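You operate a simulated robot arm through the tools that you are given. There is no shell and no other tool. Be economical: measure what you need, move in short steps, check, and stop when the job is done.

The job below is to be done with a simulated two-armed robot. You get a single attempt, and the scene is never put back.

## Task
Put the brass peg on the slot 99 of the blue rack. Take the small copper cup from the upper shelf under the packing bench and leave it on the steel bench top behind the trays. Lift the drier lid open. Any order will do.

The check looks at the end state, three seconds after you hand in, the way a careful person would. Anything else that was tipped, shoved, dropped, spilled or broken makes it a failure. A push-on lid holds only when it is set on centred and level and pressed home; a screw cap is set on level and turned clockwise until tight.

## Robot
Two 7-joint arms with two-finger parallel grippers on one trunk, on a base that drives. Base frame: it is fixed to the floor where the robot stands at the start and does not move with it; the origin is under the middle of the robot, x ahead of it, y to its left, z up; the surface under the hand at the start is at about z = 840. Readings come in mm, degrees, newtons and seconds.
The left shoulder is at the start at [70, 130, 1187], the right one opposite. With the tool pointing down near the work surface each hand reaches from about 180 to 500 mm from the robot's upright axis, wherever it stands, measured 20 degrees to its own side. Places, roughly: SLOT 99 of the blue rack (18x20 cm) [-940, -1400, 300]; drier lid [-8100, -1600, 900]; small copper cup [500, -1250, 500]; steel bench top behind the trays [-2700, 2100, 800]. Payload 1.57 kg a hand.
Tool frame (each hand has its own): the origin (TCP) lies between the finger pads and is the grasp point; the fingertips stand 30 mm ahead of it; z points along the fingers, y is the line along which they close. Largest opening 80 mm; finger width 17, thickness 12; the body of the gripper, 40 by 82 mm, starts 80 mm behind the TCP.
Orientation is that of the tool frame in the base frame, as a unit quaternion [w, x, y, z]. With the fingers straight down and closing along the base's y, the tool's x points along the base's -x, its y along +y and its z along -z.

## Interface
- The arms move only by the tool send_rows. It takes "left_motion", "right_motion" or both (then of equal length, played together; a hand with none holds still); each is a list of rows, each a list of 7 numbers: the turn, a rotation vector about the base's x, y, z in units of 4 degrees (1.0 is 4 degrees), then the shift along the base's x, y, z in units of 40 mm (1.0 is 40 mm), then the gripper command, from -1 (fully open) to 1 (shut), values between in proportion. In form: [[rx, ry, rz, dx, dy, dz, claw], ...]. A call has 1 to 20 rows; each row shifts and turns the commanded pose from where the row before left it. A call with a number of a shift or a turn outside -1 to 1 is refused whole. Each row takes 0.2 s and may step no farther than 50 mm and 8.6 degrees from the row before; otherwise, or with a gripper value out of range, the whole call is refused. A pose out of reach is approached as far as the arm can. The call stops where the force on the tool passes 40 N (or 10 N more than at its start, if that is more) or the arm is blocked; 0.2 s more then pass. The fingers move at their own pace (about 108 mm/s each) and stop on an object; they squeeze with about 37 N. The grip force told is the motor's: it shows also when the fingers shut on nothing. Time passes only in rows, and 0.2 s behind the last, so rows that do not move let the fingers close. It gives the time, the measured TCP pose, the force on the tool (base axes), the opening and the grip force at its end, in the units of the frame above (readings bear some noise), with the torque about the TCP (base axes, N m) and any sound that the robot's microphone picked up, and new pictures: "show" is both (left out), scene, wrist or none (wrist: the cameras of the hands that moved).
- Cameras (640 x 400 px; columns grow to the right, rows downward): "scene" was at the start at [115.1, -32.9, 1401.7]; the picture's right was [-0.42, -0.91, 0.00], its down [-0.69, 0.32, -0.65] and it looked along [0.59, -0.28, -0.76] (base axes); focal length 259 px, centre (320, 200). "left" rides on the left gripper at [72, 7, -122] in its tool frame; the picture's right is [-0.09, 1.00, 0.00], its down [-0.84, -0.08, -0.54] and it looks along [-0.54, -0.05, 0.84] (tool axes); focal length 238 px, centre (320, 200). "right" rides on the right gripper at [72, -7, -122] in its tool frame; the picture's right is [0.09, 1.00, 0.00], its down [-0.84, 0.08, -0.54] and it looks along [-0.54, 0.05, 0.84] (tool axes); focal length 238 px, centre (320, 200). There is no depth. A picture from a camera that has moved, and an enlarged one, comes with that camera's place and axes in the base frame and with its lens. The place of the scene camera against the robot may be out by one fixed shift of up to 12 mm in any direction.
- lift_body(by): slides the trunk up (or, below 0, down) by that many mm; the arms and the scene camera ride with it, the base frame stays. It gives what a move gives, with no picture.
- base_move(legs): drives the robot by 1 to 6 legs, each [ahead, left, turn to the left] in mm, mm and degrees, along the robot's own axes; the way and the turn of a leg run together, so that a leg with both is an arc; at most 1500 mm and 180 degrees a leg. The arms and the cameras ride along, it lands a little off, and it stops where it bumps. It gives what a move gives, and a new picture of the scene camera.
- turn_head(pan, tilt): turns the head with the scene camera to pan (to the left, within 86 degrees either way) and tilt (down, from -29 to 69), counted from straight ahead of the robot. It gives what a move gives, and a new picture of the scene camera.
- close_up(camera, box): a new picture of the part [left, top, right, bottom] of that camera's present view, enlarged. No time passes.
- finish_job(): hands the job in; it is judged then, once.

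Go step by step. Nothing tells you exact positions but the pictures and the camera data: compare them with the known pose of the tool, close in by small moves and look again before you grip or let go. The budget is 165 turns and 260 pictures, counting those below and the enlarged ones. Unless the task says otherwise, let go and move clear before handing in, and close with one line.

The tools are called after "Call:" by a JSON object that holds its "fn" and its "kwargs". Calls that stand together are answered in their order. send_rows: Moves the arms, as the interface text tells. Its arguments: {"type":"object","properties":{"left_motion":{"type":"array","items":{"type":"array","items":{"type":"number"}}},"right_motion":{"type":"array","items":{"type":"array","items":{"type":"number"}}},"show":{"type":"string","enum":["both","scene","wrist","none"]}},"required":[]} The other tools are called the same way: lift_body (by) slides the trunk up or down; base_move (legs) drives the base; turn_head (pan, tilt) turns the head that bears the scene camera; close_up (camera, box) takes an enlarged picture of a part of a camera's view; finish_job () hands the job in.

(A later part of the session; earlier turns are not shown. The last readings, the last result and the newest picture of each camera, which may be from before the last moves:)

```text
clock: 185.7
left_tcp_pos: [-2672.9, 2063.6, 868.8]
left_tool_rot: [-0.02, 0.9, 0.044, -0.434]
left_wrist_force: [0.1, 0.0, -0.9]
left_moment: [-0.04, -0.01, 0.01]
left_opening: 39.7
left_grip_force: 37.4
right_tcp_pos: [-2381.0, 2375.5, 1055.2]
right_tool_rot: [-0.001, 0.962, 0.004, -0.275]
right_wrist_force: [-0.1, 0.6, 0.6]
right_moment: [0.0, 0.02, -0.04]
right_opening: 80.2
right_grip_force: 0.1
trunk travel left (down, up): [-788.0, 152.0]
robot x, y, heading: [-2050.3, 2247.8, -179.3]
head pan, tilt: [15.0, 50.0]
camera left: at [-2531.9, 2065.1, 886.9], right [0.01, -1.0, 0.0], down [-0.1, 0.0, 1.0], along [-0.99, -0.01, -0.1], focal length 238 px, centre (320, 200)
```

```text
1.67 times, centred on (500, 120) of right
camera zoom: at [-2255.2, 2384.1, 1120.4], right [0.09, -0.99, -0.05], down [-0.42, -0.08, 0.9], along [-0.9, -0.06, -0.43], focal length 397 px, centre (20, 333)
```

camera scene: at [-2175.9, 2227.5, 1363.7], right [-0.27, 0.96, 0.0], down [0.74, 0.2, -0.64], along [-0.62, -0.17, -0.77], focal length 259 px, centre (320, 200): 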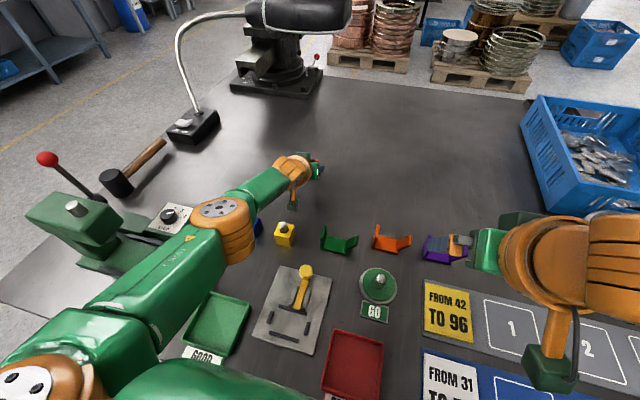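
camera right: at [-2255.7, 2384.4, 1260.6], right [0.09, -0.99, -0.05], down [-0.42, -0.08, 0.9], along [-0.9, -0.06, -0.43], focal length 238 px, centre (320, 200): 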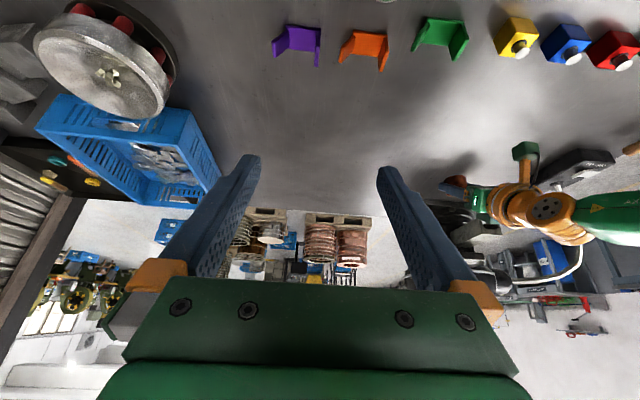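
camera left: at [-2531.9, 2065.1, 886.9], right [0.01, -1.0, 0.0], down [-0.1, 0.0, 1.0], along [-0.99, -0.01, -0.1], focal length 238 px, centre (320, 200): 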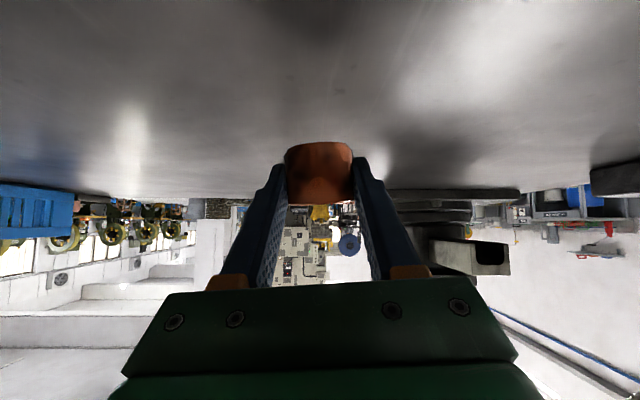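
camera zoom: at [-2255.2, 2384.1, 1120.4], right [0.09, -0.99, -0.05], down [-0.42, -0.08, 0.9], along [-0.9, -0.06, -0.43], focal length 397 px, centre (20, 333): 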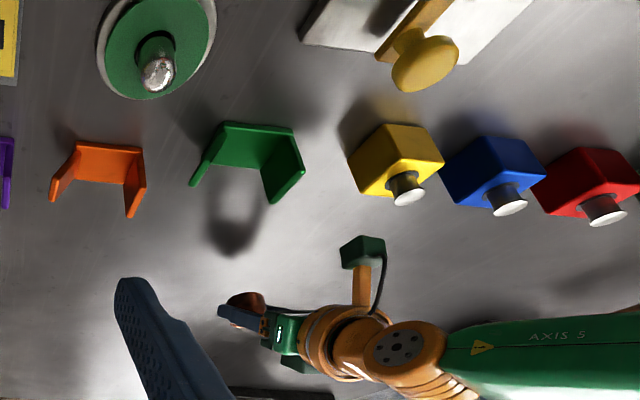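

The forearm is well above everything. I lower the cup onto the steel in small steps, watching the force.

Call:
{"fn": "lift_body", "kwargs": {"by": -25}}

Call:
{"fn": "lift_body", "kwargs": {"by": -6}}

Call:
{"fn": "lift_body", "kwargs": {"by": -4}}

Call:
{"fn": "lift_body", "kwargs": {"by": -4}}

```text
clock: 186.4
left_tcp_pos: [-2673.0, 2063.9, 844.0]
left_tool_rot: [-0.02, 0.9, 0.044, -0.434]
left_wrist_force: [0.4, -0.1, -0.9]
left_moment: [0.01, -0.02, 0.01]
left_opening: 39.8
left_grip_force: 37.0
right_tcp_pos: [-2380.8, 2377.7, 1030.7]
right_tool_rot: [0.0, 0.961, 0.005, -0.275]
right_wrist_force: [-0.8, 0.4, 0.1]
right_moment: [0.0, 0.03, -0.03]
right_opening: 80.1
right_grip_force: 0.1
trunk travel left (down, up): [-763.0, 177.0]
robot x, y, heading: [-2044.4, 2249.7, -179.3]
head pan, tilt: [15.0, 50.0]
```

```text
clock: 187.0
left_tcp_pos: [-2673.2, 2064.8, 838.3]
left_tool_rot: [-0.02, 0.9, 0.044, -0.433]
left_wrist_force: [0.1, -0.2, -0.2]
left_moment: [-0.04, -0.01, -0.05]
left_opening: 39.8
left_grip_force: 37.2
right_tcp_pos: [-2380.2, 2377.4, 1025.3]
right_tool_rot: [0.0, 0.962, 0.004, -0.274]
right_wrist_force: [-0.7, -0.9, 0.1]
right_moment: [0.04, -0.03, -0.03]
right_opening: 80.1
right_grip_force: 0.1
trunk travel left (down, up): [-757.0, 183.0]
robot x, y, heading: [-2047.5, 2248.8, -179.2]
head pan, tilt: [15.0, 50.0]
```

```text
clock: 187.5
left_tcp_pos: [-2673.0, 2064.7, 833.6]
left_tool_rot: [-0.02, 0.9, 0.044, -0.434]
left_wrist_force: [1.0, 0.1, -0.4]
left_moment: [-0.01, -0.02, -0.02]
left_opening: 40.0
left_grip_force: 36.8
right_tcp_pos: [-2380.1, 2377.8, 1019.7]
right_tool_rot: [-0.001, 0.961, 0.005, -0.275]
right_wrist_force: [-0.5, -0.8, -0.5]
right_moment: [-0.01, 0.01, -0.01]
right_opening: 79.8
right_grip_force: 0.1
trunk travel left (down, up): [-753.0, 187.0]
robot x, y, heading: [-2043.0, 2248.6, -179.6]
head pan, tilt: [15.0, 50.0]
```

```text
clock: 188.1
left_tcp_pos: [-2671.8, 2064.6, 832.3]
left_tool_rot: [-0.02, 0.899, 0.044, -0.436]
left_wrist_force: [-3.0, -2.1, 7.1]
left_moment: [-0.1, 0.27, 0.0]
left_opening: 39.5
left_grip_force: 37.2
right_tcp_pos: [-2379.3, 2376.9, 1016.1]
right_tool_rot: [0.001, 0.961, 0.004, -0.275]
right_wrist_force: [0.5, 0.2, -0.2]
right_moment: [0.0, 0.0, 0.0]
right_opening: 79.8
right_grip_force: 0.0
trunk travel left (down, up): [-749.0, 191.0]
robot x, y, heading: [-2044.6, 2248.9, -179.5]
head pan, tilt: [15.0, 50.0]
```

Contact. I ease the pitch back 4° so the cup sits flatter, then release and look.

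Call:
{"fn": "send_rows", "kwargs": {"left_motion": [[0, 0.5, 0, 0, 0, 0.02, 1], [0, 0.5, 0, 0, 0, 0, 1], [0, 0, 0, 0, 0, 0, 0.4], [0, 0, 0, 0, 0, 0, -0.3], [0, 0, 0, 0, 0, 0, -1], [0, 0, 0, 0, 0, 0, -1]], "show": "wrist"}}

```text
clock: 189.5
left_tcp_pos: [-2672.5, 2064.1, 830.1]
left_tool_rot: [-0.021, 0.884, 0.044, -0.466]
left_wrist_force: [-0.3, -0.2, 0.4]
left_moment: [-0.01, -0.02, 0.02]
left_opening: 79.9
left_grip_force: 0.1
right_tcp_pos: [-2382.6, 2377.3, 1016.6]
right_tool_rot: [0.0, 0.962, 0.004, -0.275]
right_wrist_force: [-0.9, 1.2, 0.0]
right_moment: [-0.01, -0.01, 0.02]
right_opening: 79.8
right_grip_force: 0.0
trunk travel left (down, up): [-749.0, 191.0]
robot x, y, heading: [-2045.3, 2250.6, -179.4]
head pan, tilt: [15.0, 50.0]
camera left: at [-2531.3, 2065.1, 838.6], right [0.01, -1.0, 0.0], down [-0.03, 0.0, 1.0], along [-1.0, -0.01, -0.03], focal length 238 px, centre (320, 200)
```

left: 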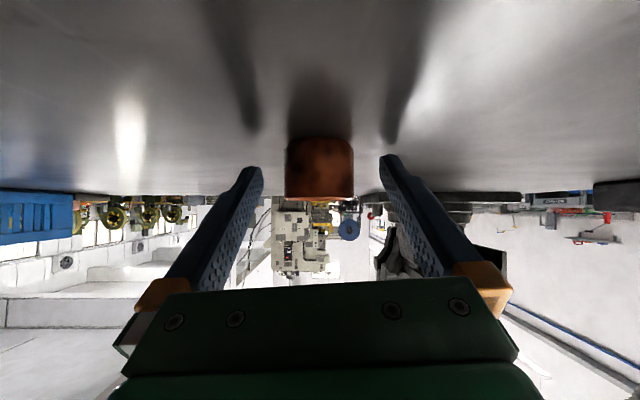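

The cup stands upright on the steel. I raise the trunk straight up (fingers clear on both sides), then back off.

Call:
{"fn": "lift_body", "kwargs": {"by": 80}}

Call:
{"fn": "lift_body", "kwargs": {"by": 100}}

Call:
{"fn": "turn_head", "kwargs": {"pan": 10, "tilt": 40}}

```text
clock: 190.6
left_tcp_pos: [-2673.3, 2063.5, 909.3]
left_tool_rot: [-0.021, 0.884, 0.044, -0.464]
left_wrist_force: [0.2, 0.5, 0.0]
left_moment: [-0.01, 0.0, -0.02]
left_opening: 79.8
left_grip_force: 0.1
right_tcp_pos: [-2381.1, 2377.7, 1096.2]
right_tool_rot: [0.0, 0.961, 0.005, -0.276]
right_wrist_force: [0.1, 0.1, -0.3]
right_moment: [-0.03, -0.02, 0.0]
right_opening: 80.0
right_grip_force: 0.1
trunk travel left (down, up): [-829.0, 111.0]
robot x, y, heading: [-2047.1, 2250.6, -179.5]
head pan, tilt: [15.0, 50.0]
```

```text
clock: 192.0
left_tcp_pos: [-2673.9, 2064.7, 1009.7]
left_tool_rot: [-0.021, 0.884, 0.044, -0.465]
left_wrist_force: [-0.5, 0.0, 0.3]
left_moment: [-0.03, 0.0, 0.0]
left_opening: 80.1
left_grip_force: 0.0
right_tcp_pos: [-2380.7, 2377.1, 1197.0]
right_tool_rot: [0.0, 0.962, 0.005, -0.275]
right_wrist_force: [0.3, 0.2, 0.6]
right_moment: [-0.01, 0.0, -0.02]
right_opening: 80.0
right_grip_force: 0.1
trunk travel left (down, up): [-929.0, 11.0]
robot x, y, heading: [-2048.4, 2251.2, -179.4]
head pan, tilt: [15.0, 50.0]
```

```text
clock: 192.7
left_tcp_pos: [-2673.2, 2063.3, 1009.2]
left_tool_rot: [-0.021, 0.884, 0.044, -0.465]
left_wrist_force: [0.0, -0.2, 0.1]
left_moment: [0.0, 0.01, -0.01]
left_opening: 79.7
left_grip_force: 0.1
right_tcp_pos: [-2380.4, 2376.9, 1197.2]
right_tool_rot: [0.0, 0.962, 0.005, -0.274]
right_wrist_force: [-0.8, 0.3, 0.0]
right_moment: [-0.02, -0.03, -0.04]
right_opening: 80.1
right_grip_force: 0.2
trunk travel left (down, up): [-929.0, 11.0]
robot x, y, heading: [-2046.6, 2248.6, -179.6]
head pan, tilt: [10.0, 40.0]
camera scene: at [-2185.2, 2232.6, 1518.8], right [-0.18, 0.98, 0.0], down [0.63, 0.12, -0.77], along [-0.75, -0.14, -0.64], focal length 259 px, centre (320, 200)
```

scene: 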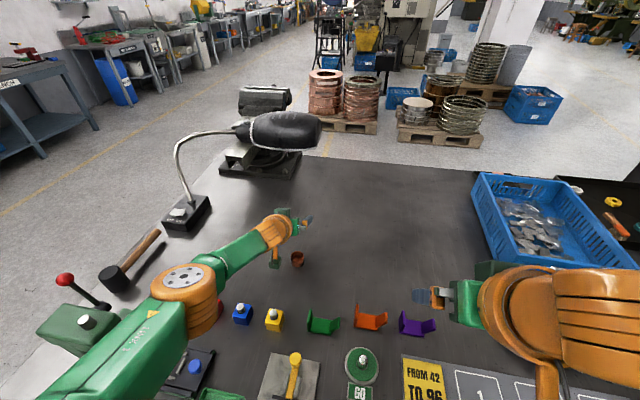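

The cup is placed. I back away, fold the left hand down and drive toward the drier in the far left area.

Call:
{"fn": "base_move", "kwargs": {"legs": [[-550, 0, 0], [0, 1400, 0], [0, 300, 0]]}}

Call:
{"fn": "turn_head", "kwargs": {"pan": 0, "tilt": 10}}

Call:
{"fn": "close_up", "kwargs": {"camera": "scene", "box": [100, 100, 420, 300]}}

```text
clock: 204.1
left_tcp_pos: [-2128.4, 377.3, 1009.6]
left_tool_rot: [-0.022, 0.884, 0.039, -0.465]
left_wrist_force: [0.0, 0.2, -0.2]
left_moment: [-0.01, -0.02, 0.01]
left_opening: 80.1
left_grip_force: 0.0
right_tcp_pos: [-1832.3, 687.1, 1195.6]
right_tool_rot: [-0.001, 0.961, -0.001, -0.275]
right_wrist_force: [0.3, 0.2, -0.8]
right_moment: [-0.06, 0.02, -0.01]
right_opening: 79.8
right_grip_force: 0.0
trunk travel left (down, up): [-929.0, 11.0]
robot x, y, heading: [-1502.0, 555.9, 179.9]
head pan, tilt: [10.0, 40.0]
camera scene: at [-1638.6, 541.7, 1518.9], right [-0.17, 0.99, 0.0], down [0.63, 0.11, -0.77], along [-0.75, -0.13, -0.64], focal length 259 px, centre (320, 200)
```

scene: 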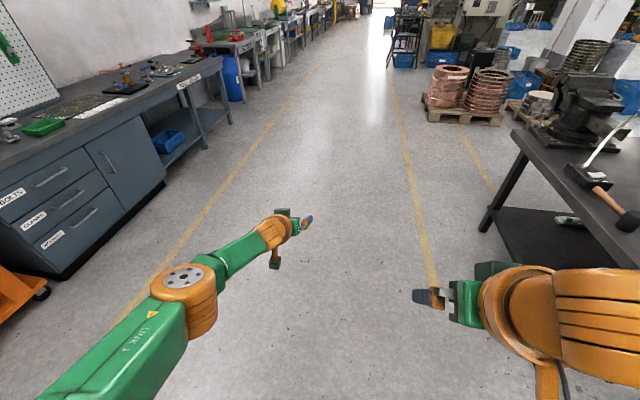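

```text
clock: 205.0
left_tcp_pos: [-2127.5, 374.8, 1009.8]
left_tool_rot: [-0.024, 0.884, 0.039, -0.465]
left_wrist_force: [0.2, -0.8, -0.6]
left_moment: [-0.01, 0.01, 0.0]
left_opening: 80.2
left_grip_force: 0.1
right_tcp_pos: [-1831.1, 684.1, 1196.1]
right_tool_rot: [-0.001, 0.962, 0.0, -0.274]
right_wrist_force: [0.2, 0.3, -0.6]
right_moment: [0.0, -0.02, -0.03]
right_opening: 79.9
right_grip_force: 0.1
trunk travel left (down, up): [-929.0, 11.0]
robot x, y, heading: [-1497.6, 552.7, 179.8]
head pan, tilt: [0.0, 10.0]
camera scene: at [-1647.8, 552.2, 1566.5], right [0.0, 1.0, 0.0], down [0.17, 0.0, -0.98], along [-0.98, 0.0, -0.17], focal length 259 px, centre (320, 200)
```

scene: 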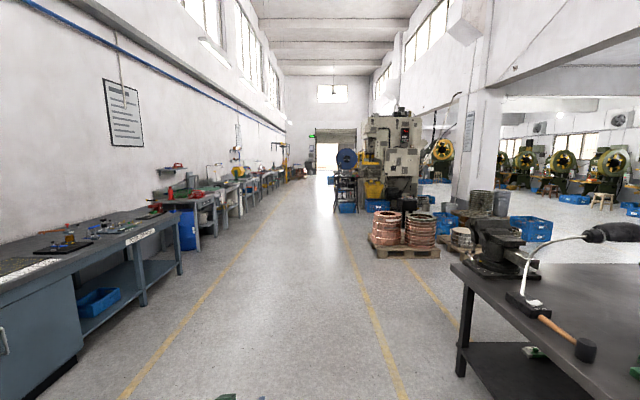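

```text
2.00 times, centred on (260, 200) of scene
camera zoom: at [-1647.8, 552.2, 1566.5], right [0.0, 1.0, 0.0], down [0.17, 0.0, -0.98], along [-0.98, 0.0, -0.17], focal length 519 px, centre (440, 200)
```

zoom: 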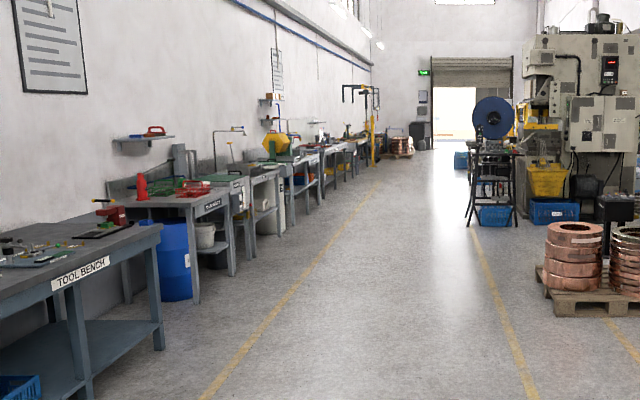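

The aisle ahead is clear. I drive along it toward x ≈ -7600.

Call:
{"fn": "base_move", "kwargs": {"legs": [[0, 450, 0], [1500, 0, 0], [1500, 0, 0], [1500, 0, 0], [1400, 0, 0]]}}

Call:
{"fn": "turn_head", "kwargs": {"pan": 70, "tilt": 25}}

```text
clock: 235.5
left_tcp_pos: [-8039.3, 64.2, 1011.4]
left_tool_rot: [-0.03, 0.884, 0.028, -0.466]
left_wrist_force: [0.1, -0.6, -0.1]
left_moment: [0.04, -0.03, -0.02]
left_opening: 80.0
left_grip_force: 0.0
right_tcp_pos: [-7736.3, 366.0, 1196.3]
right_tool_rot: [-0.005, 0.961, -0.012, -0.275]
right_wrist_force: [-0.5, 0.1, -0.1]
right_moment: [-0.01, 0.01, 0.0]
right_opening: 80.1
right_grip_force: 0.0
trunk travel left (down, up): [-929.0, 11.0]
robot x, y, heading: [-7407.4, 224.6, 178.4]
head pan, tilt: [0.0, 10.0]
camera scene: at [-7554.1, 230.0, 1566.6], right [0.03, 1.0, 0.0], down [0.17, 0.0, -0.98], along [-0.98, 0.03, -0.17], focal length 259 px, centre (320, 200)
```

scene: 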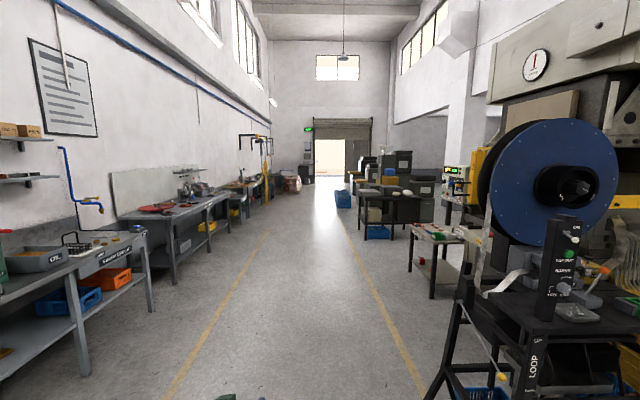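

```text
clock: 236.9
left_tcp_pos: [-8039.6, 62.6, 1009.2]
left_tool_rot: [-0.029, 0.885, 0.029, -0.464]
left_wrist_force: [-0.2, 0.6, 0.7]
left_moment: [0.01, 0.0, 0.0]
left_opening: 80.1
left_grip_force: 0.0
right_tcp_pos: [-7737.8, 365.6, 1196.8]
right_tool_rot: [-0.006, 0.961, -0.013, -0.275]
right_wrist_force: [0.4, 0.1, 0.3]
right_moment: [-0.02, 0.0, 0.0]
right_opening: 79.9
right_grip_force: 0.1
trunk travel left (down, up): [-929.0, 11.0]
robot x, y, heading: [-7404.2, 226.4, 178.5]
head pan, tilt: [70.0, 25.0]
camera scene: at [-7496.0, 141.9, 1542.2], right [-0.93, 0.37, 0.0], down [0.16, 0.39, -0.91], along [-0.33, -0.84, -0.42], focal length 259 px, centre (320, 200)
```

scene: 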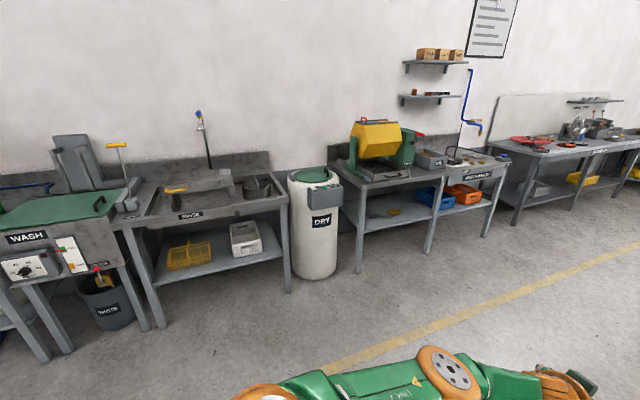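

The white "DRY" drum with a green lid is the drier. I enlarge it.

Call:
{"fn": "close_up", "kwargs": {"camera": "scene", "box": [270, 150, 370, 220]}}

Call:
{"fn": "base_move", "kwargs": {"legs": [[0, 0, 90], [500, 0, 0]]}}

Call:
{"fn": "turn_head", "kwargs": {"pan": -10, "tilt": 30}}

```text
5.71 times, centred on (320, 185) of scene
camera zoom: at [-7496.0, 141.9, 1542.2], right [-0.93, 0.37, 0.0], down [0.16, 0.39, -0.91], along [-0.33, -0.84, -0.42], focal length 1482 px, centre (320, 286)
```

zoom: 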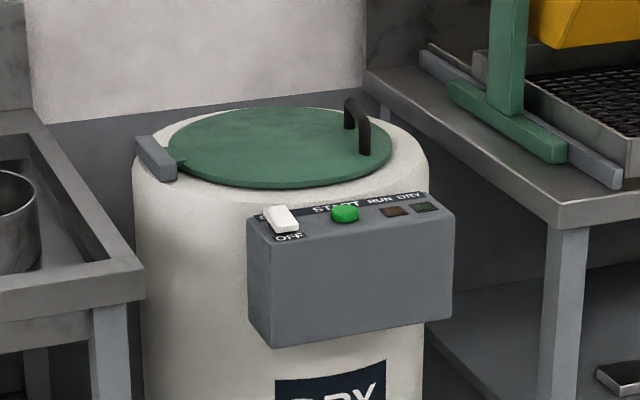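

```text
clock: 243.7
left_tcp_pos: [-7249.2, -915.6, 1012.0]
left_tool_rot: [0.309, 0.604, 0.647, -0.349]
left_wrist_force: [-0.5, -0.3, -1.2]
left_moment: [-0.02, 0.01, 0.01]
left_opening: 79.8
left_grip_force: 0.0
right_tcp_pos: [-7554.3, -615.5, 1197.6]
right_tool_rot: [0.192, 0.686, 0.674, -0.198]
right_wrist_force: [0.2, -0.2, 0.4]
right_moment: [-0.05, 0.0, 0.02]
right_opening: 79.9
right_grip_force: 0.0
trunk travel left (down, up): [-929.0, 11.0]
robot x, y, heading: [-7416.8, -285.8, -91.2]
head pan, tilt: [70.0, 25.0]
camera scene: at [-7336.8, -366.4, 1542.3], right [-0.36, -0.93, 0.0], down [-0.39, 0.15, -0.91], along [0.85, -0.33, -0.42], focal length 259 px, centre (320, 200)
```

scene: 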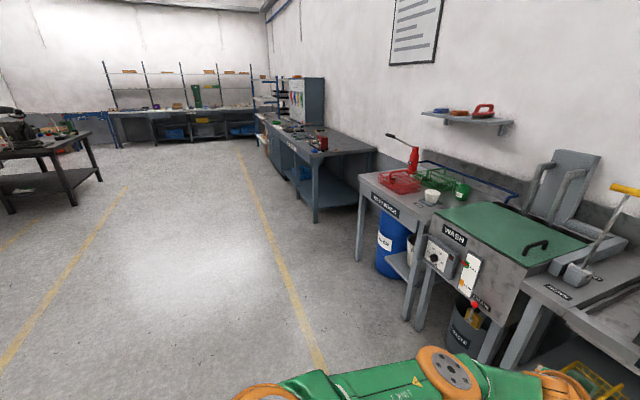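

```text
clock: 245.2
left_tcp_pos: [-7249.7, -919.0, 1008.6]
left_tool_rot: [0.309, 0.603, 0.648, -0.348]
left_wrist_force: [0.1, 0.1, 0.9]
left_moment: [-0.01, -0.01, 0.0]
left_opening: 79.9
left_grip_force: 0.1
right_tcp_pos: [-7554.4, -616.3, 1197.3]
right_tool_rot: [0.192, 0.687, 0.673, -0.198]
right_wrist_force: [-0.1, 0.1, -0.1]
right_moment: [0.02, 0.0, 0.0]
right_opening: 80.0
right_grip_force: 0.0
trunk travel left (down, up): [-929.0, 11.0]
robot x, y, heading: [-7415.8, -286.9, -91.3]
head pan, tilt: [-10.0, 30.0]
camera scene: at [-7440.1, -424.7, 1534.2], right [-0.98, 0.19, 0.0], down [0.1, 0.49, -0.87], along [-0.17, -0.85, -0.5], focal length 259 px, centre (320, 200)
```

scene: 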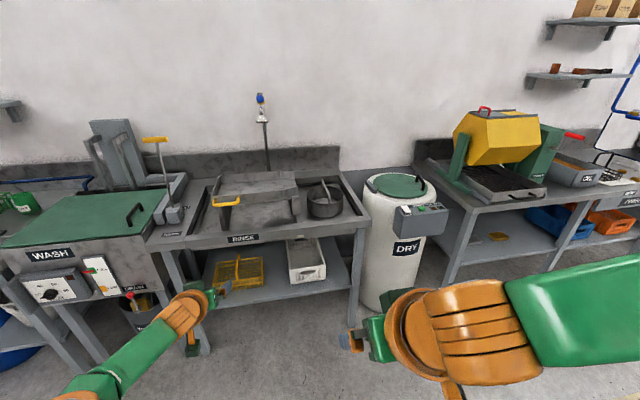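

The lid is hinged on its left (+x) side with its bar handle at the right (about (-8215, -1570)). I first retract the left arm, then bring the robot in front of the drier.

Call:
{"fn": "send_rows", "kwargs": {"left_motion": [[0, 0, 0, 0, 0.8, 0.3, -1], [0, 0, 0, 0, 0.8, 0.3, -1], [0, 0, 0, 0, 0.8, 0.3, -1], [0, 0, 0, 0, 0.8, 0.3, -1], [0, 0, 0, 0, 0.8, 0.3, -1], [0, 0, 0, 0, 0.8, 0.3, -1], [0, 0, 0, 0, 0.8, 0.3, -1], [0, 0, 0, 0, 0.8, 0.3, -1], [0, 0, 0, 0, 0.8, 0, -1], [0, 0, 0, 0, 0, 0, -1]], "show": "none"}}

Call:
{"fn": "base_move", "kwargs": {"legs": [[0, 0, 1.2], [0, -528, 0], [450, 0, 0]]}}

Call:
{"fn": "turn_head", "kwargs": {"pan": -10, "tilt": 40}}

```text
clock: 247.4
left_tcp_pos: [-7209.0, -689.7, 1103.4]
left_tool_rot: [0.31, 0.603, 0.647, -0.348]
left_wrist_force: [-0.8, 0.3, 0.3]
left_moment: [-0.03, 0.01, -0.05]
left_opening: 80.1
left_grip_force: 0.1
left hand out of reach, approached as far as the arm can: row 3, 4, 5, 7, 8, 9
right_tcp_pos: [-7553.8, -615.9, 1196.2]
right_tool_rot: [0.191, 0.687, 0.673, -0.197]
right_wrist_force: [-0.4, -0.3, 0.4]
right_moment: [-0.01, -0.02, 0.01]
right_opening: 79.8
right_grip_force: 0.0
trunk travel left (down, up): [-929.0, 11.0]
robot x, y, heading: [-7417.6, -286.0, -91.1]
head pan, tilt: [-10.0, 30.0]
```

```text
clock: 253.2
left_tcp_pos: [-7736.9, -1125.2, 1105.4]
left_tool_rot: [0.311, 0.598, 0.653, -0.346]
left_wrist_force: [-0.1, 1.0, 0.3]
left_moment: [0.02, -0.01, 0.0]
left_opening: 79.9
left_grip_force: 0.0
right_tcp_pos: [-8082.8, -1055.9, 1197.5]
right_tool_rot: [0.194, 0.681, 0.679, -0.196]
right_wrist_force: [-0.2, 0.2, 0.1]
right_moment: [0.0, -0.01, 0.05]
right_opening: 80.2
right_grip_force: 0.1
trunk travel left (down, up): [-929.0, 11.0]
robot x, y, heading: [-7947.6, -727.1, -90.2]
head pan, tilt: [-10.0, 30.0]
camera scene: at [-7971.5, -861.9, 1534.5], right [-0.98, 0.18, 0.0], down [0.09, 0.49, -0.87], along [-0.15, -0.85, -0.5], focal length 259 px, centre (320, 200)
```

scene: 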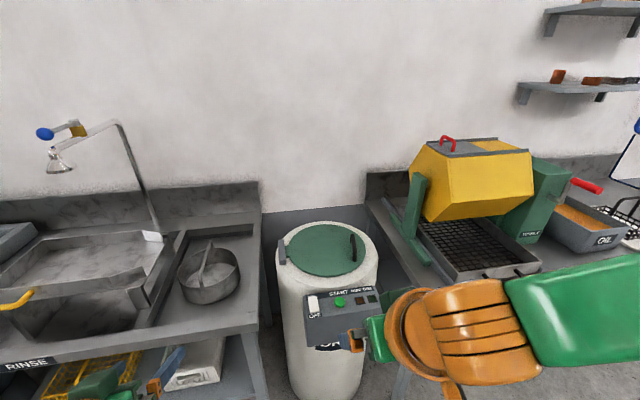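

```text
clock: 253.9
left_tcp_pos: [-7737.0, -1125.9, 1103.4]
left_tool_rot: [0.311, 0.598, 0.653, -0.345]
left_wrist_force: [-0.8, -0.4, -0.3]
left_moment: [-0.02, -0.03, 0.0]
left_opening: 79.8
left_grip_force: 0.0
right_tcp_pos: [-8082.4, -1058.3, 1196.9]
right_tool_rot: [0.192, 0.681, 0.679, -0.196]
right_wrist_force: [0.9, -0.5, -0.4]
right_moment: [0.02, 0.01, -0.02]
right_opening: 80.0
right_grip_force: 0.0
trunk travel left (down, up): [-929.0, 11.0]
robot x, y, heading: [-7949.8, -723.2, -90.3]
head pan, tilt: [-10.0, 40.0]
camera scene: at [-7970.5, -859.0, 1518.9], right [-0.98, 0.18, 0.0], down [0.11, 0.63, -0.77], along [-0.14, -0.75, -0.64], focal length 259 px, centre (320, 200)
```

scene: 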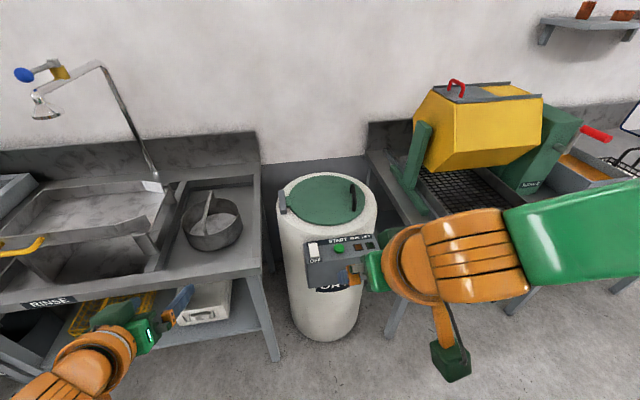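

I enlarge the lid to locate the handle and hinge.

Call:
{"fn": "close_up", "kwargs": {"camera": "scene", "box": [260, 160, 400, 250]}}

Call:
{"fn": "send_rows", "kwargs": {"right_motion": [[0, 0, 0, -0.8, 0, 0, -1], [0, 0, 0, -0.8, 0, 0, -1], [0, 0, 0, -0.8, 0, 0, -1], [0, 0, 0, -0.8, 0, 0, -1], [0, 0, 0, 0, 0, 0, -1]], "show": "wrist"}}

```text
4.44 times, centred on (330, 205) of scene
camera zoom: at [-7970.5, -859.0, 1518.9], right [-0.98, 0.18, 0.0], down [0.11, 0.63, -0.77], along [-0.14, -0.75, -0.64], focal length 1153 px, centre (276, 178)
```

zoom: 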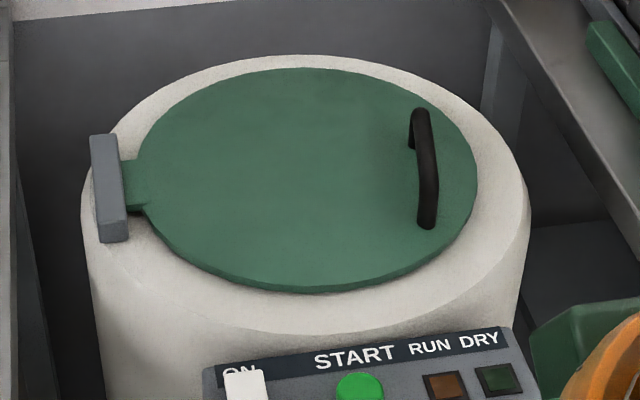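

```text
clock: 255.1
left_tcp_pos: [-7736.2, -1127.1, 1104.8]
left_tool_rot: [0.311, 0.598, 0.652, -0.346]
left_wrist_force: [-0.6, -1.0, -0.2]
left_moment: [-0.01, 0.04, 0.04]
left_opening: 80.0
left_grip_force: 0.0
right_tcp_pos: [-8211.9, -1058.8, 1196.4]
right_tool_rot: [0.193, 0.681, 0.679, -0.196]
right_wrist_force: [0.0, -0.3, 0.4]
right_moment: [-0.01, 0.01, 0.02]
right_opening: 80.2
right_grip_force: 0.1
trunk travel left (down, up): [-929.0, 11.0]
robot x, y, heading: [-7947.0, -726.1, -90.0]
head pan, tilt: [-10.0, 40.0]
camera right: at [-8216.8, -934.6, 1260.3], right [1.0, 0.08, -0.05], down [0.08, -0.42, 0.9], along [0.05, -0.9, -0.43], focal length 238 px, centre (320, 200)
```

right: 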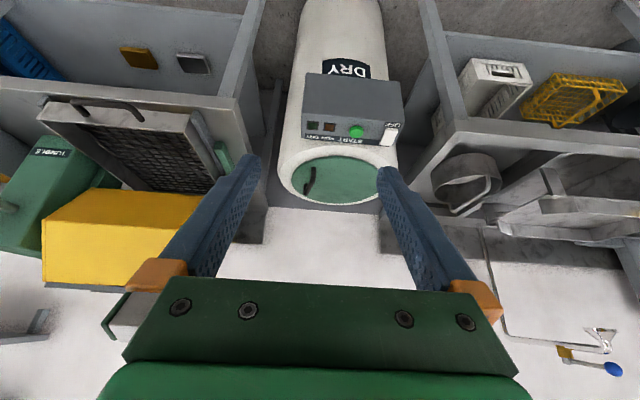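

Handle centre ≈ (-8218, -1540, 930), bar turned ~14°; hinge axis near (-7980, -1596, 900). I yaw the hand to match and drive in.

Call:
{"fn": "send_rows", "kwargs": {"right_motion": [[0, 0, -0.9, 0, 0, 0, -1], [0, 0, -0.9, 0, 0, 0, -1], [0, 0, -0.9, 0, 0, 0, -1], [0, 0, -0.8, 0, 0, 0, -1], [0, 0, 0, 0, 0, 0, -1]], "show": "none"}}

Call:
{"fn": "base_move", "kwargs": {"legs": [[380, 0, 0]]}}

Call:
{"fn": "send_rows", "kwargs": {"right_motion": [[0, 0, 0, 0, 0, -0.9, -1], [0, 0, 0, 0, 0, -0.9, -1], [0, 0, 0, 0, 0, -0.9, -1], [0, 0, 0, 0, 0, 0, -1]], "show": "both"}}

```text
clock: 256.3
left_tcp_pos: [-7735.9, -1126.3, 1103.2]
left_tool_rot: [0.312, 0.597, 0.653, -0.345]
left_wrist_force: [0.1, 0.1, -0.1]
left_moment: [0.03, -0.01, 0.01]
left_opening: 79.9
left_grip_force: 0.0
right_tcp_pos: [-8211.2, -1059.2, 1195.7]
right_tool_rot: [0.167, 0.759, 0.59, -0.218]
right_wrist_force: [0.0, -0.8, -0.4]
right_moment: [0.01, -0.02, 0.04]
right_opening: 80.0
right_grip_force: 0.0
trunk travel left (down, up): [-929.0, 11.0]
robot x, y, heading: [-7949.4, -724.3, -90.0]
head pan, tilt: [-10.0, 40.0]
```

```text
clock: 258.7
left_tcp_pos: [-7741.9, -1500.0, 1105.8]
left_tool_rot: [0.312, 0.6, 0.65, -0.347]
left_wrist_force: [0.0, 0.6, -0.6]
left_moment: [-0.01, 0.01, 0.0]
left_opening: 79.7
left_grip_force: 0.1
right_tcp_pos: [-8214.6, -1430.3, 1196.7]
right_tool_rot: [0.168, 0.76, 0.589, -0.218]
right_wrist_force: [-0.6, 0.7, 0.7]
right_moment: [-0.02, 0.0, -0.02]
right_opening: 80.0
right_grip_force: 0.0
trunk travel left (down, up): [-929.0, 11.0]
robot x, y, heading: [-7954.6, -1101.3, -90.5]
head pan, tilt: [-10.0, 40.0]
camera scene: at [-7974.0, -1231.5, 1519.2], right [-0.98, 0.18, 0.0], down [0.12, 0.63, -0.77], along [-0.14, -0.75, -0.64], focal length 259 px, centre (320, 200)
```

scene: 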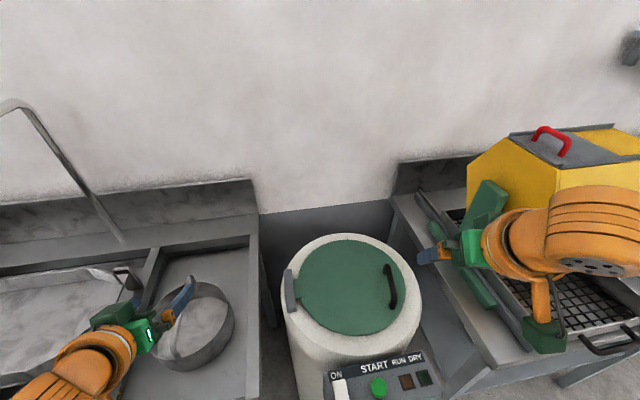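

```text
clock: 259.7
left_tcp_pos: [-7740.3, -1502.8, 1104.4]
left_tool_rot: [0.31, 0.601, 0.651, -0.346]
left_wrist_force: [-0.9, 0.1, -0.1]
left_moment: [0.01, -0.03, 0.01]
left_opening: 79.8
left_grip_force: 0.1
right_tcp_pos: [-8215.0, -1441.1, 1089.1]
right_tool_rot: [0.168, 0.76, 0.589, -0.218]
right_wrist_force: [0.2, 0.4, -0.2]
right_moment: [0.0, 0.0, 0.01]
right_opening: 79.9
right_grip_force: 0.0
right hand out of reach, approached as far as the arm can: row 2
trunk travel left (down, up): [-929.0, 11.0]
robot x, y, heading: [-7953.0, -1103.2, -90.7]
head pan, tilt: [-10.0, 40.0]
camera scene: at [-7974.1, -1234.6, 1518.9], right [-0.98, 0.18, 0.0], down [0.12, 0.63, -0.77], along [-0.14, -0.75, -0.64], focal length 259 px, centre (320, 200)
camera right: at [-8189.5, -1318.0, 1154.8], right [0.98, -0.17, -0.05], down [-0.03, -0.43, 0.9], along [-0.18, -0.89, -0.43], focal length 238 px, centre (320, 200)
```

scene: 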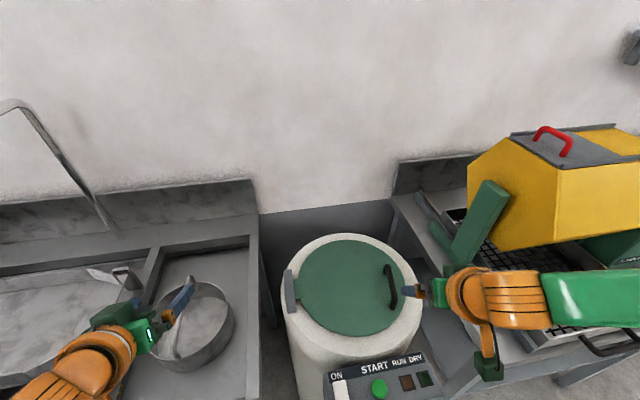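
right: 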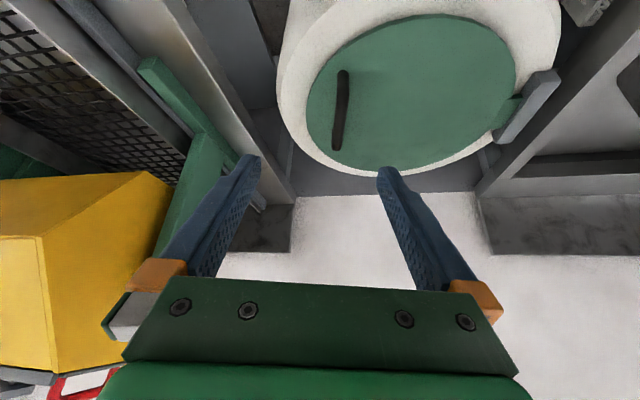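

The arm is too folded here, so I back 60 mm and stretch the hand forward at height; the elbow then stays in front of the benches.

Call:
{"fn": "base_move", "kwargs": {"legs": [[-60, 0, 0]]}}

Call:
{"fn": "send_rows", "kwargs": {"right_motion": [[0, 0, 0, 0, -0.8, 0, -1], [0, 0, 0, 0, -0.8, 0, -1], [0, 0, 0, 0, -0.8, 0, -1], [0, 0, 0, 0, -0.8, -0.4, -1], [0, 0, 0, 0, -0.6, -0.4, -1], [0, 0, 0, 0, 0, -0.5, -1], [0, 0, 0, 0, 0, 0, -1]], "show": "both"}}

```text
clock: 260.6
left_tcp_pos: [-7741.4, -1451.4, 1101.8]
left_tool_rot: [0.31, 0.6, 0.653, -0.343]
left_wrist_force: [0.2, -1.0, 0.0]
left_moment: [0.03, 0.0, 0.0]
left_opening: 80.2
left_grip_force: 0.1
right_tcp_pos: [-8214.5, -1389.4, 1087.3]
right_tool_rot: [0.164, 0.761, 0.589, -0.217]
right_wrist_force: [-0.1, -0.8, -0.2]
right_moment: [0.01, -0.02, 0.0]
right_opening: 80.0
right_grip_force: 0.1
trunk travel left (down, up): [-929.0, 11.0]
robot x, y, heading: [-7951.1, -1041.8, -90.6]
head pan, tilt: [-10.0, 40.0]
camera scene: at [-7973.6, -1186.4, 1517.7], right [-0.98, 0.18, 0.0], down [0.12, 0.64, -0.76], along [-0.14, -0.75, -0.65], focal length 259 px, centre (320, 200)
```

scene: 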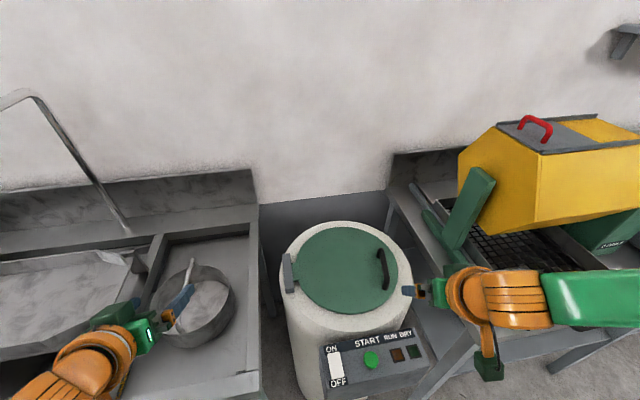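

```text
clock: 262.2
left_tcp_pos: [-7740.4, -1442.0, 1104.2]
left_tool_rot: [0.31, 0.6, 0.65, -0.348]
left_wrist_force: [-0.7, 0.2, -0.1]
left_moment: [0.0, 0.03, 0.03]
left_opening: 80.1
left_grip_force: 0.0
right_tcp_pos: [-8213.6, -1532.8, 1039.4]
right_tool_rot: [0.168, 0.76, 0.588, -0.218]
right_wrist_force: [0.0, -0.9, -0.3]
right_moment: [0.0, -0.03, 0.01]
right_opening: 79.9
right_grip_force: 0.2
trunk travel left (down, up): [-929.0, 11.0]
robot x, y, heading: [-7952.7, -1046.2, -90.8]
head pan, tilt: [-10.0, 40.0]
camera scene: at [-7973.5, -1174.0, 1519.0], right [-0.98, 0.18, 0.0], down [0.12, 0.63, -0.77], along [-0.14, -0.75, -0.64], focal length 259 px, centre (320, 200)
camera right: at [-8188.7, -1410.2, 1104.1], right [0.98, -0.18, -0.05], down [-0.03, -0.43, 0.9], along [-0.18, -0.89, -0.43], focal length 238 px, centre (320, 200)
```

scene: 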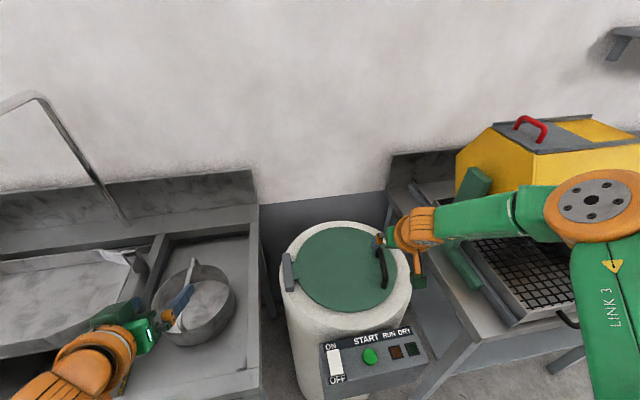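
right: 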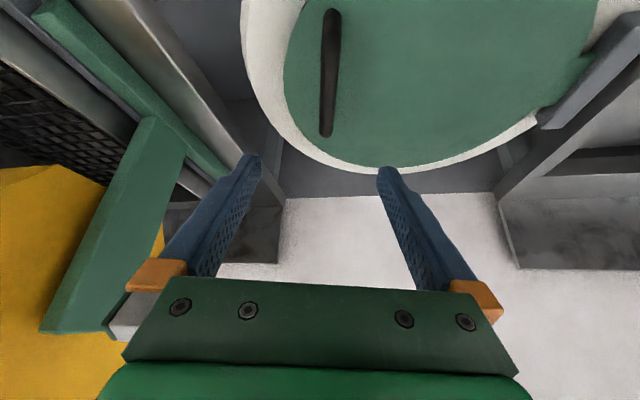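

The hand is over the handle and the bar runs nicely between the fingers. I lower to about z 950 and look again.

Call:
{"fn": "send_rows", "kwargs": {"right_motion": [[0, 0, 0, 0, -0.1, -0.7, -1], [0, 0, 0, 0, -0.1, -0.7, -1], [0, 0, 0, 0, 0, -0.7, -1], [0, 0, 0, 0, 0, 0, -1]], "show": "both"}}

```text
clock: 263.2
left_tcp_pos: [-7740.8, -1442.9, 1103.9]
left_tool_rot: [0.31, 0.601, 0.65, -0.347]
left_wrist_force: [-0.4, 0.5, -0.7]
left_moment: [-0.02, 0.0, 0.0]
left_opening: 79.6
left_grip_force: 0.0
right_tcp_pos: [-8229.3, -1504.2, 1002.6]
right_tool_rot: [0.168, 0.76, 0.589, -0.217]
right_wrist_force: [-0.6, -0.5, -0.4]
right_moment: [0.05, 0.01, 0.01]
right_opening: 79.9
right_grip_force: 0.1
right hand out of reach, approached as far as the arm can: row 1, 2, 3
trunk travel left (down, up): [-929.0, 11.0]
robot x, y, heading: [-7954.6, -1040.8, -90.4]
head pan, tilt: [-10.0, 40.0]
camera scene: at [-7973.5, -1175.4, 1518.8], right [-0.98, 0.18, 0.0], down [0.12, 0.63, -0.77], along [-0.14, -0.75, -0.64], focal length 259 px, centre (320, 200)
camera right: at [-8204.9, -1381.8, 1069.1], right [0.98, -0.18, -0.05], down [-0.03, -0.43, 0.9], along [-0.18, -0.89, -0.43], focal length 238 px, centre (320, 200)
```

scene: 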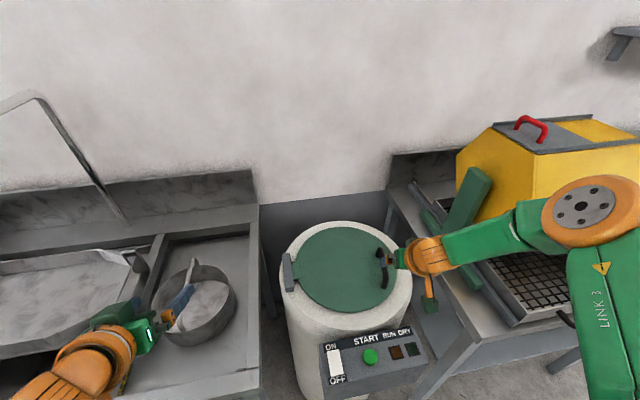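
right: 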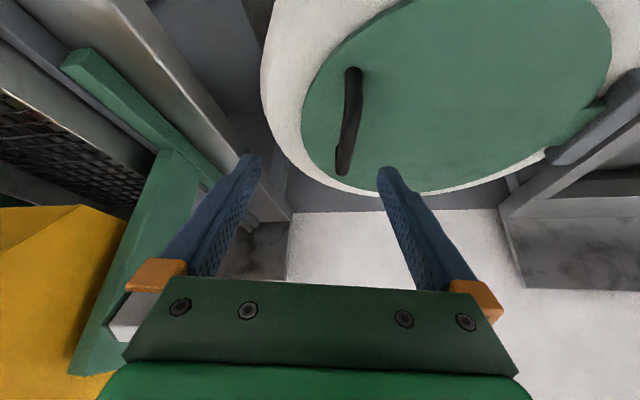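

I raise the hand slightly to regain reach, and lower the trunk by 100 mm instead.

Call:
{"fn": "send_rows", "kwargs": {"right_motion": [[0, 0, 0, 0, 0, 0.7, -1], [0, 0, 0, 0.2, -0.45, 0.4, -1], [0, 0, 0, 0.2, -0.45, 0.2, -1], [0, 0, 0, 0, 0, 0, -1]], "show": "none"}}

Call:
{"fn": "lift_body", "kwargs": {"by": -100}}

Call:
{"fn": "send_rows", "kwargs": {"right_motion": [[0, 0, 0, 0, 0, 0, -1]], "show": "both"}}

```text
clock: 264.2
left_tcp_pos: [-7741.5, -1443.5, 1104.7]
left_tool_rot: [0.31, 0.6, 0.65, -0.347]
left_wrist_force: [-0.1, -0.1, 0.4]
left_moment: [-0.03, 0.04, 0.0]
left_opening: 80.2
left_grip_force: 0.0
right_tcp_pos: [-8212.3, -1537.0, 1055.9]
right_tool_rot: [0.167, 0.761, 0.588, -0.218]
right_wrist_force: [-0.6, -0.3, 0.5]
right_moment: [-0.01, 0.0, 0.01]
right_opening: 79.8
right_grip_force: 0.2
trunk travel left (down, up): [-929.0, 11.0]
robot x, y, heading: [-7949.6, -1039.9, -90.9]
head pan, tilt: [-10.0, 40.0]
```

```text
clock: 265.6
left_tcp_pos: [-7740.5, -1444.4, 1005.5]
left_tool_rot: [0.311, 0.6, 0.65, -0.347]
left_wrist_force: [0.5, -0.4, 0.3]
left_moment: [0.04, 0.05, 0.04]
left_opening: 79.9
left_grip_force: 0.1
right_tcp_pos: [-8212.3, -1537.3, 956.3]
right_tool_rot: [0.167, 0.76, 0.588, -0.219]
right_wrist_force: [0.2, -0.3, -0.4]
right_moment: [-0.05, -0.02, 0.02]
right_opening: 80.2
right_grip_force: 0.0
trunk travel left (down, up): [-829.0, 111.0]
robot x, y, heading: [-7952.6, -1043.6, -90.4]
head pan, tilt: [-10.0, 40.0]
```

```text
clock: 266.0
left_tcp_pos: [-7741.9, -1444.9, 1004.7]
left_tool_rot: [0.311, 0.6, 0.65, -0.347]
left_wrist_force: [-0.6, -0.4, -1.2]
left_moment: [-0.03, 0.01, -0.01]
left_opening: 80.0
left_grip_force: 0.0
right_tcp_pos: [-8212.2, -1537.5, 956.4]
right_tool_rot: [0.167, 0.76, 0.589, -0.218]
right_wrist_force: [-0.1, -0.3, 0.4]
right_moment: [0.0, 0.0, 0.01]
right_opening: 80.0
right_grip_force: 0.1
trunk travel left (down, up): [-829.0, 111.0]
robot x, y, heading: [-7949.8, -1038.0, -90.6]
head pan, tilt: [-10.0, 40.0]
camera scene: at [-7973.5, -1175.3, 1418.9], right [-0.98, 0.18, 0.0], down [0.12, 0.63, -0.77], along [-0.14, -0.75, -0.64], focal length 259 px, centre (320, 200)
camera right: at [-8187.1, -1415.4, 1021.1], right [0.98, -0.18, -0.05], down [-0.03, -0.43, 0.9], along [-0.18, -0.89, -0.43], focal length 238 px, centre (320, 200)
```

scene: 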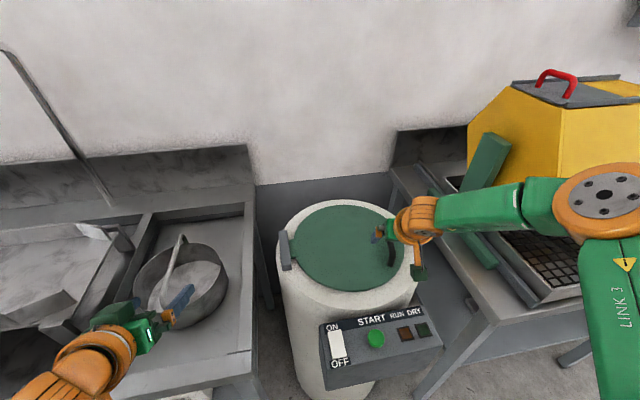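
right: 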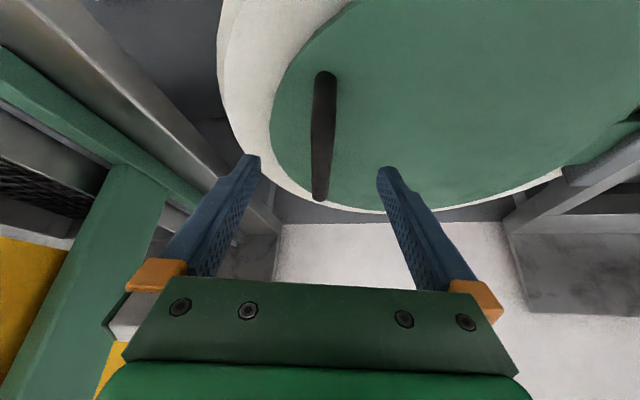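

Handle refined: centre ≈ (-8219, -1570), bar top near z 918, lid ≈ 888. I advance 30 mm, raise the idle left hand, then lower.

Call:
{"fn": "send_rows", "kwargs": {"left_motion": [[0, 0, 0, 0, 0, 0.8, -1], [0, 0, 0, 0, 0, 0.8, -1], [0, 0, 0, 0, 0, 0, -1]], "right_motion": [[0, 0, 0, -0.1, -0.4, 0, -1], [0, 0, 0, -0.05, -0.4, 0, -1], [0, 0, 0, 0, 0, 0, -1]], "show": "none"}}

Call:
{"fn": "lift_body", "kwargs": {"by": -25}}

Call:
{"fn": "send_rows", "kwargs": {"right_motion": [[0, 0, 0, 0, 0, 0, -1]], "show": "both"}}

```text
clock: 266.8
left_tcp_pos: [-7738.4, -1454.9, 1067.0]
left_tool_rot: [0.311, 0.601, 0.65, -0.347]
left_wrist_force: [-0.5, 0.4, 0.3]
left_moment: [-0.03, -0.01, 0.0]
left_opening: 80.0
left_grip_force: 0.0
left hand out of reach, approached as far as the arm can: row 1, 2
right_tcp_pos: [-8221.6, -1560.5, 963.1]
right_tool_rot: [0.169, 0.76, 0.588, -0.218]
right_wrist_force: [-0.9, -0.3, 0.3]
right_moment: [-0.01, 0.01, 0.01]
right_opening: 80.1
right_grip_force: 0.0
right hand out of reach, approached as far as the arm can: row 2
trunk travel left (down, up): [-829.0, 111.0]
robot x, y, heading: [-7947.7, -1043.8, -90.6]
head pan, tilt: [-10.0, 40.0]
```

```text
clock: 267.5
left_tcp_pos: [-7738.0, -1455.8, 1042.0]
left_tool_rot: [0.31, 0.6, 0.65, -0.347]
left_wrist_force: [-0.2, -0.4, -0.3]
left_moment: [0.0, -0.04, -0.01]
left_opening: 80.0
left_grip_force: 0.1
right_tcp_pos: [-8222.5, -1561.0, 937.8]
right_tool_rot: [0.169, 0.761, 0.588, -0.219]
right_wrist_force: [0.4, -0.4, 0.1]
right_moment: [0.0, -0.01, 0.03]
right_opening: 80.0
right_grip_force: 0.1
trunk travel left (down, up): [-804.0, 136.0]
robot x, y, heading: [-7949.8, -1044.1, -90.7]
head pan, tilt: [-10.0, 40.0]
```

```text
clock: 267.9
left_tcp_pos: [-7738.4, -1456.8, 1041.0]
left_tool_rot: [0.31, 0.6, 0.65, -0.347]
left_wrist_force: [0.0, 0.1, 0.3]
left_moment: [0.02, -0.02, -0.02]
left_opening: 80.0
left_grip_force: 0.2
right_tcp_pos: [-8222.2, -1560.3, 938.2]
right_tool_rot: [0.169, 0.76, 0.588, -0.218]
right_wrist_force: [0.6, -0.2, -0.7]
right_moment: [-0.04, 0.01, -0.01]
right_opening: 80.0
right_grip_force: 0.0
trunk travel left (down, up): [-804.0, 136.0]
robot x, y, heading: [-7951.6, -1043.8, -90.6]
head pan, tilt: [-10.0, 40.0]
camera scene: at [-7973.5, -1175.4, 1393.8], right [-0.98, 0.18, 0.0], down [0.12, 0.63, -0.77], along [-0.14, -0.75, -0.64], focal length 259 px, centre (320, 200)
camera right: at [-8197.0, -1437.6, 1003.0], right [0.98, -0.17, -0.05], down [-0.03, -0.43, 0.9], along [-0.18, -0.89, -0.43], focal length 238 px, centre (320, 200)
```

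scene: 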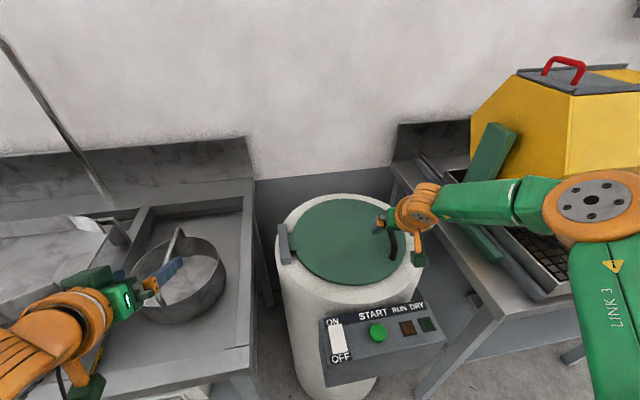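
right: 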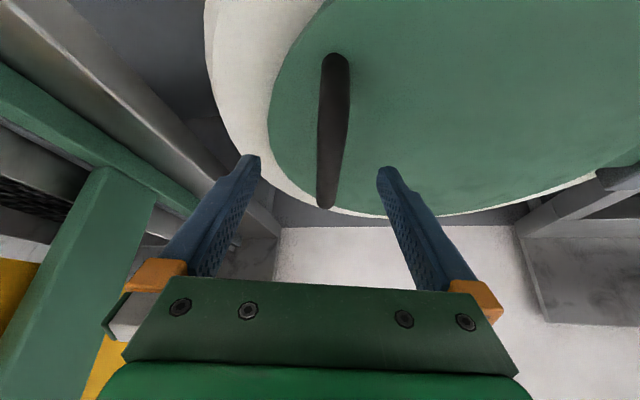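

The bar lies between the fingers. I lower 16 mm more and check the force before closing.

Call:
{"fn": "lift_body", "kwargs": {"by": -16}}

Call:
{"fn": "send_rows", "kwargs": {"right_motion": [[0, 0, 0, 0, 0, 0, -1]], "show": "wrist"}}

```text
clock: 268.5
left_tcp_pos: [-7738.6, -1455.7, 1024.9]
left_tool_rot: [0.31, 0.6, 0.65, -0.347]
left_wrist_force: [-0.1, -1.3, 0.0]
left_moment: [-0.02, -0.01, 0.02]
left_opening: 80.2
left_grip_force: 0.1
right_tcp_pos: [-8221.7, -1561.3, 922.1]
right_tool_rot: [0.167, 0.76, 0.588, -0.218]
right_wrist_force: [1.1, -0.6, 0.2]
right_moment: [-0.02, 0.0, -0.05]
right_opening: 80.0
right_grip_force: 0.0
trunk travel left (down, up): [-788.0, 152.0]
robot x, y, heading: [-7952.5, -1043.3, -90.5]
head pan, tilt: [-10.0, 40.0]
```

```text
clock: 268.9
left_tcp_pos: [-7737.7, -1457.4, 1023.9]
left_tool_rot: [0.311, 0.6, 0.65, -0.348]
left_wrist_force: [-0.5, 0.9, -0.4]
left_moment: [-0.04, -0.01, -0.01]
left_opening: 80.1
left_grip_force: 0.0
right_tcp_pos: [-8222.5, -1561.3, 923.4]
right_tool_rot: [0.169, 0.76, 0.589, -0.218]
right_wrist_force: [-0.1, 0.5, -0.4]
right_moment: [0.01, 0.0, 0.02]
right_opening: 80.2
right_grip_force: 0.1
trunk travel left (down, up): [-788.0, 152.0]
robot x, y, heading: [-7953.2, -1037.3, -90.8]
head pan, tilt: [-10.0, 40.0]
camera right: at [-8197.0, -1437.6, 987.0], right [0.98, -0.17, -0.05], down [-0.03, -0.43, 0.9], along [-0.18, -0.89, -0.43], focal length 238 px, centre (320, 200)
```

right: 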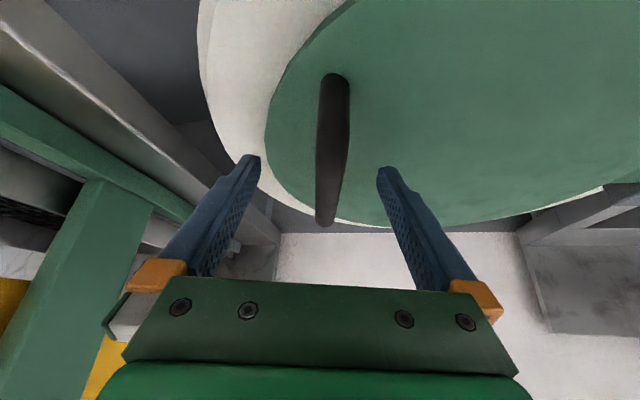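

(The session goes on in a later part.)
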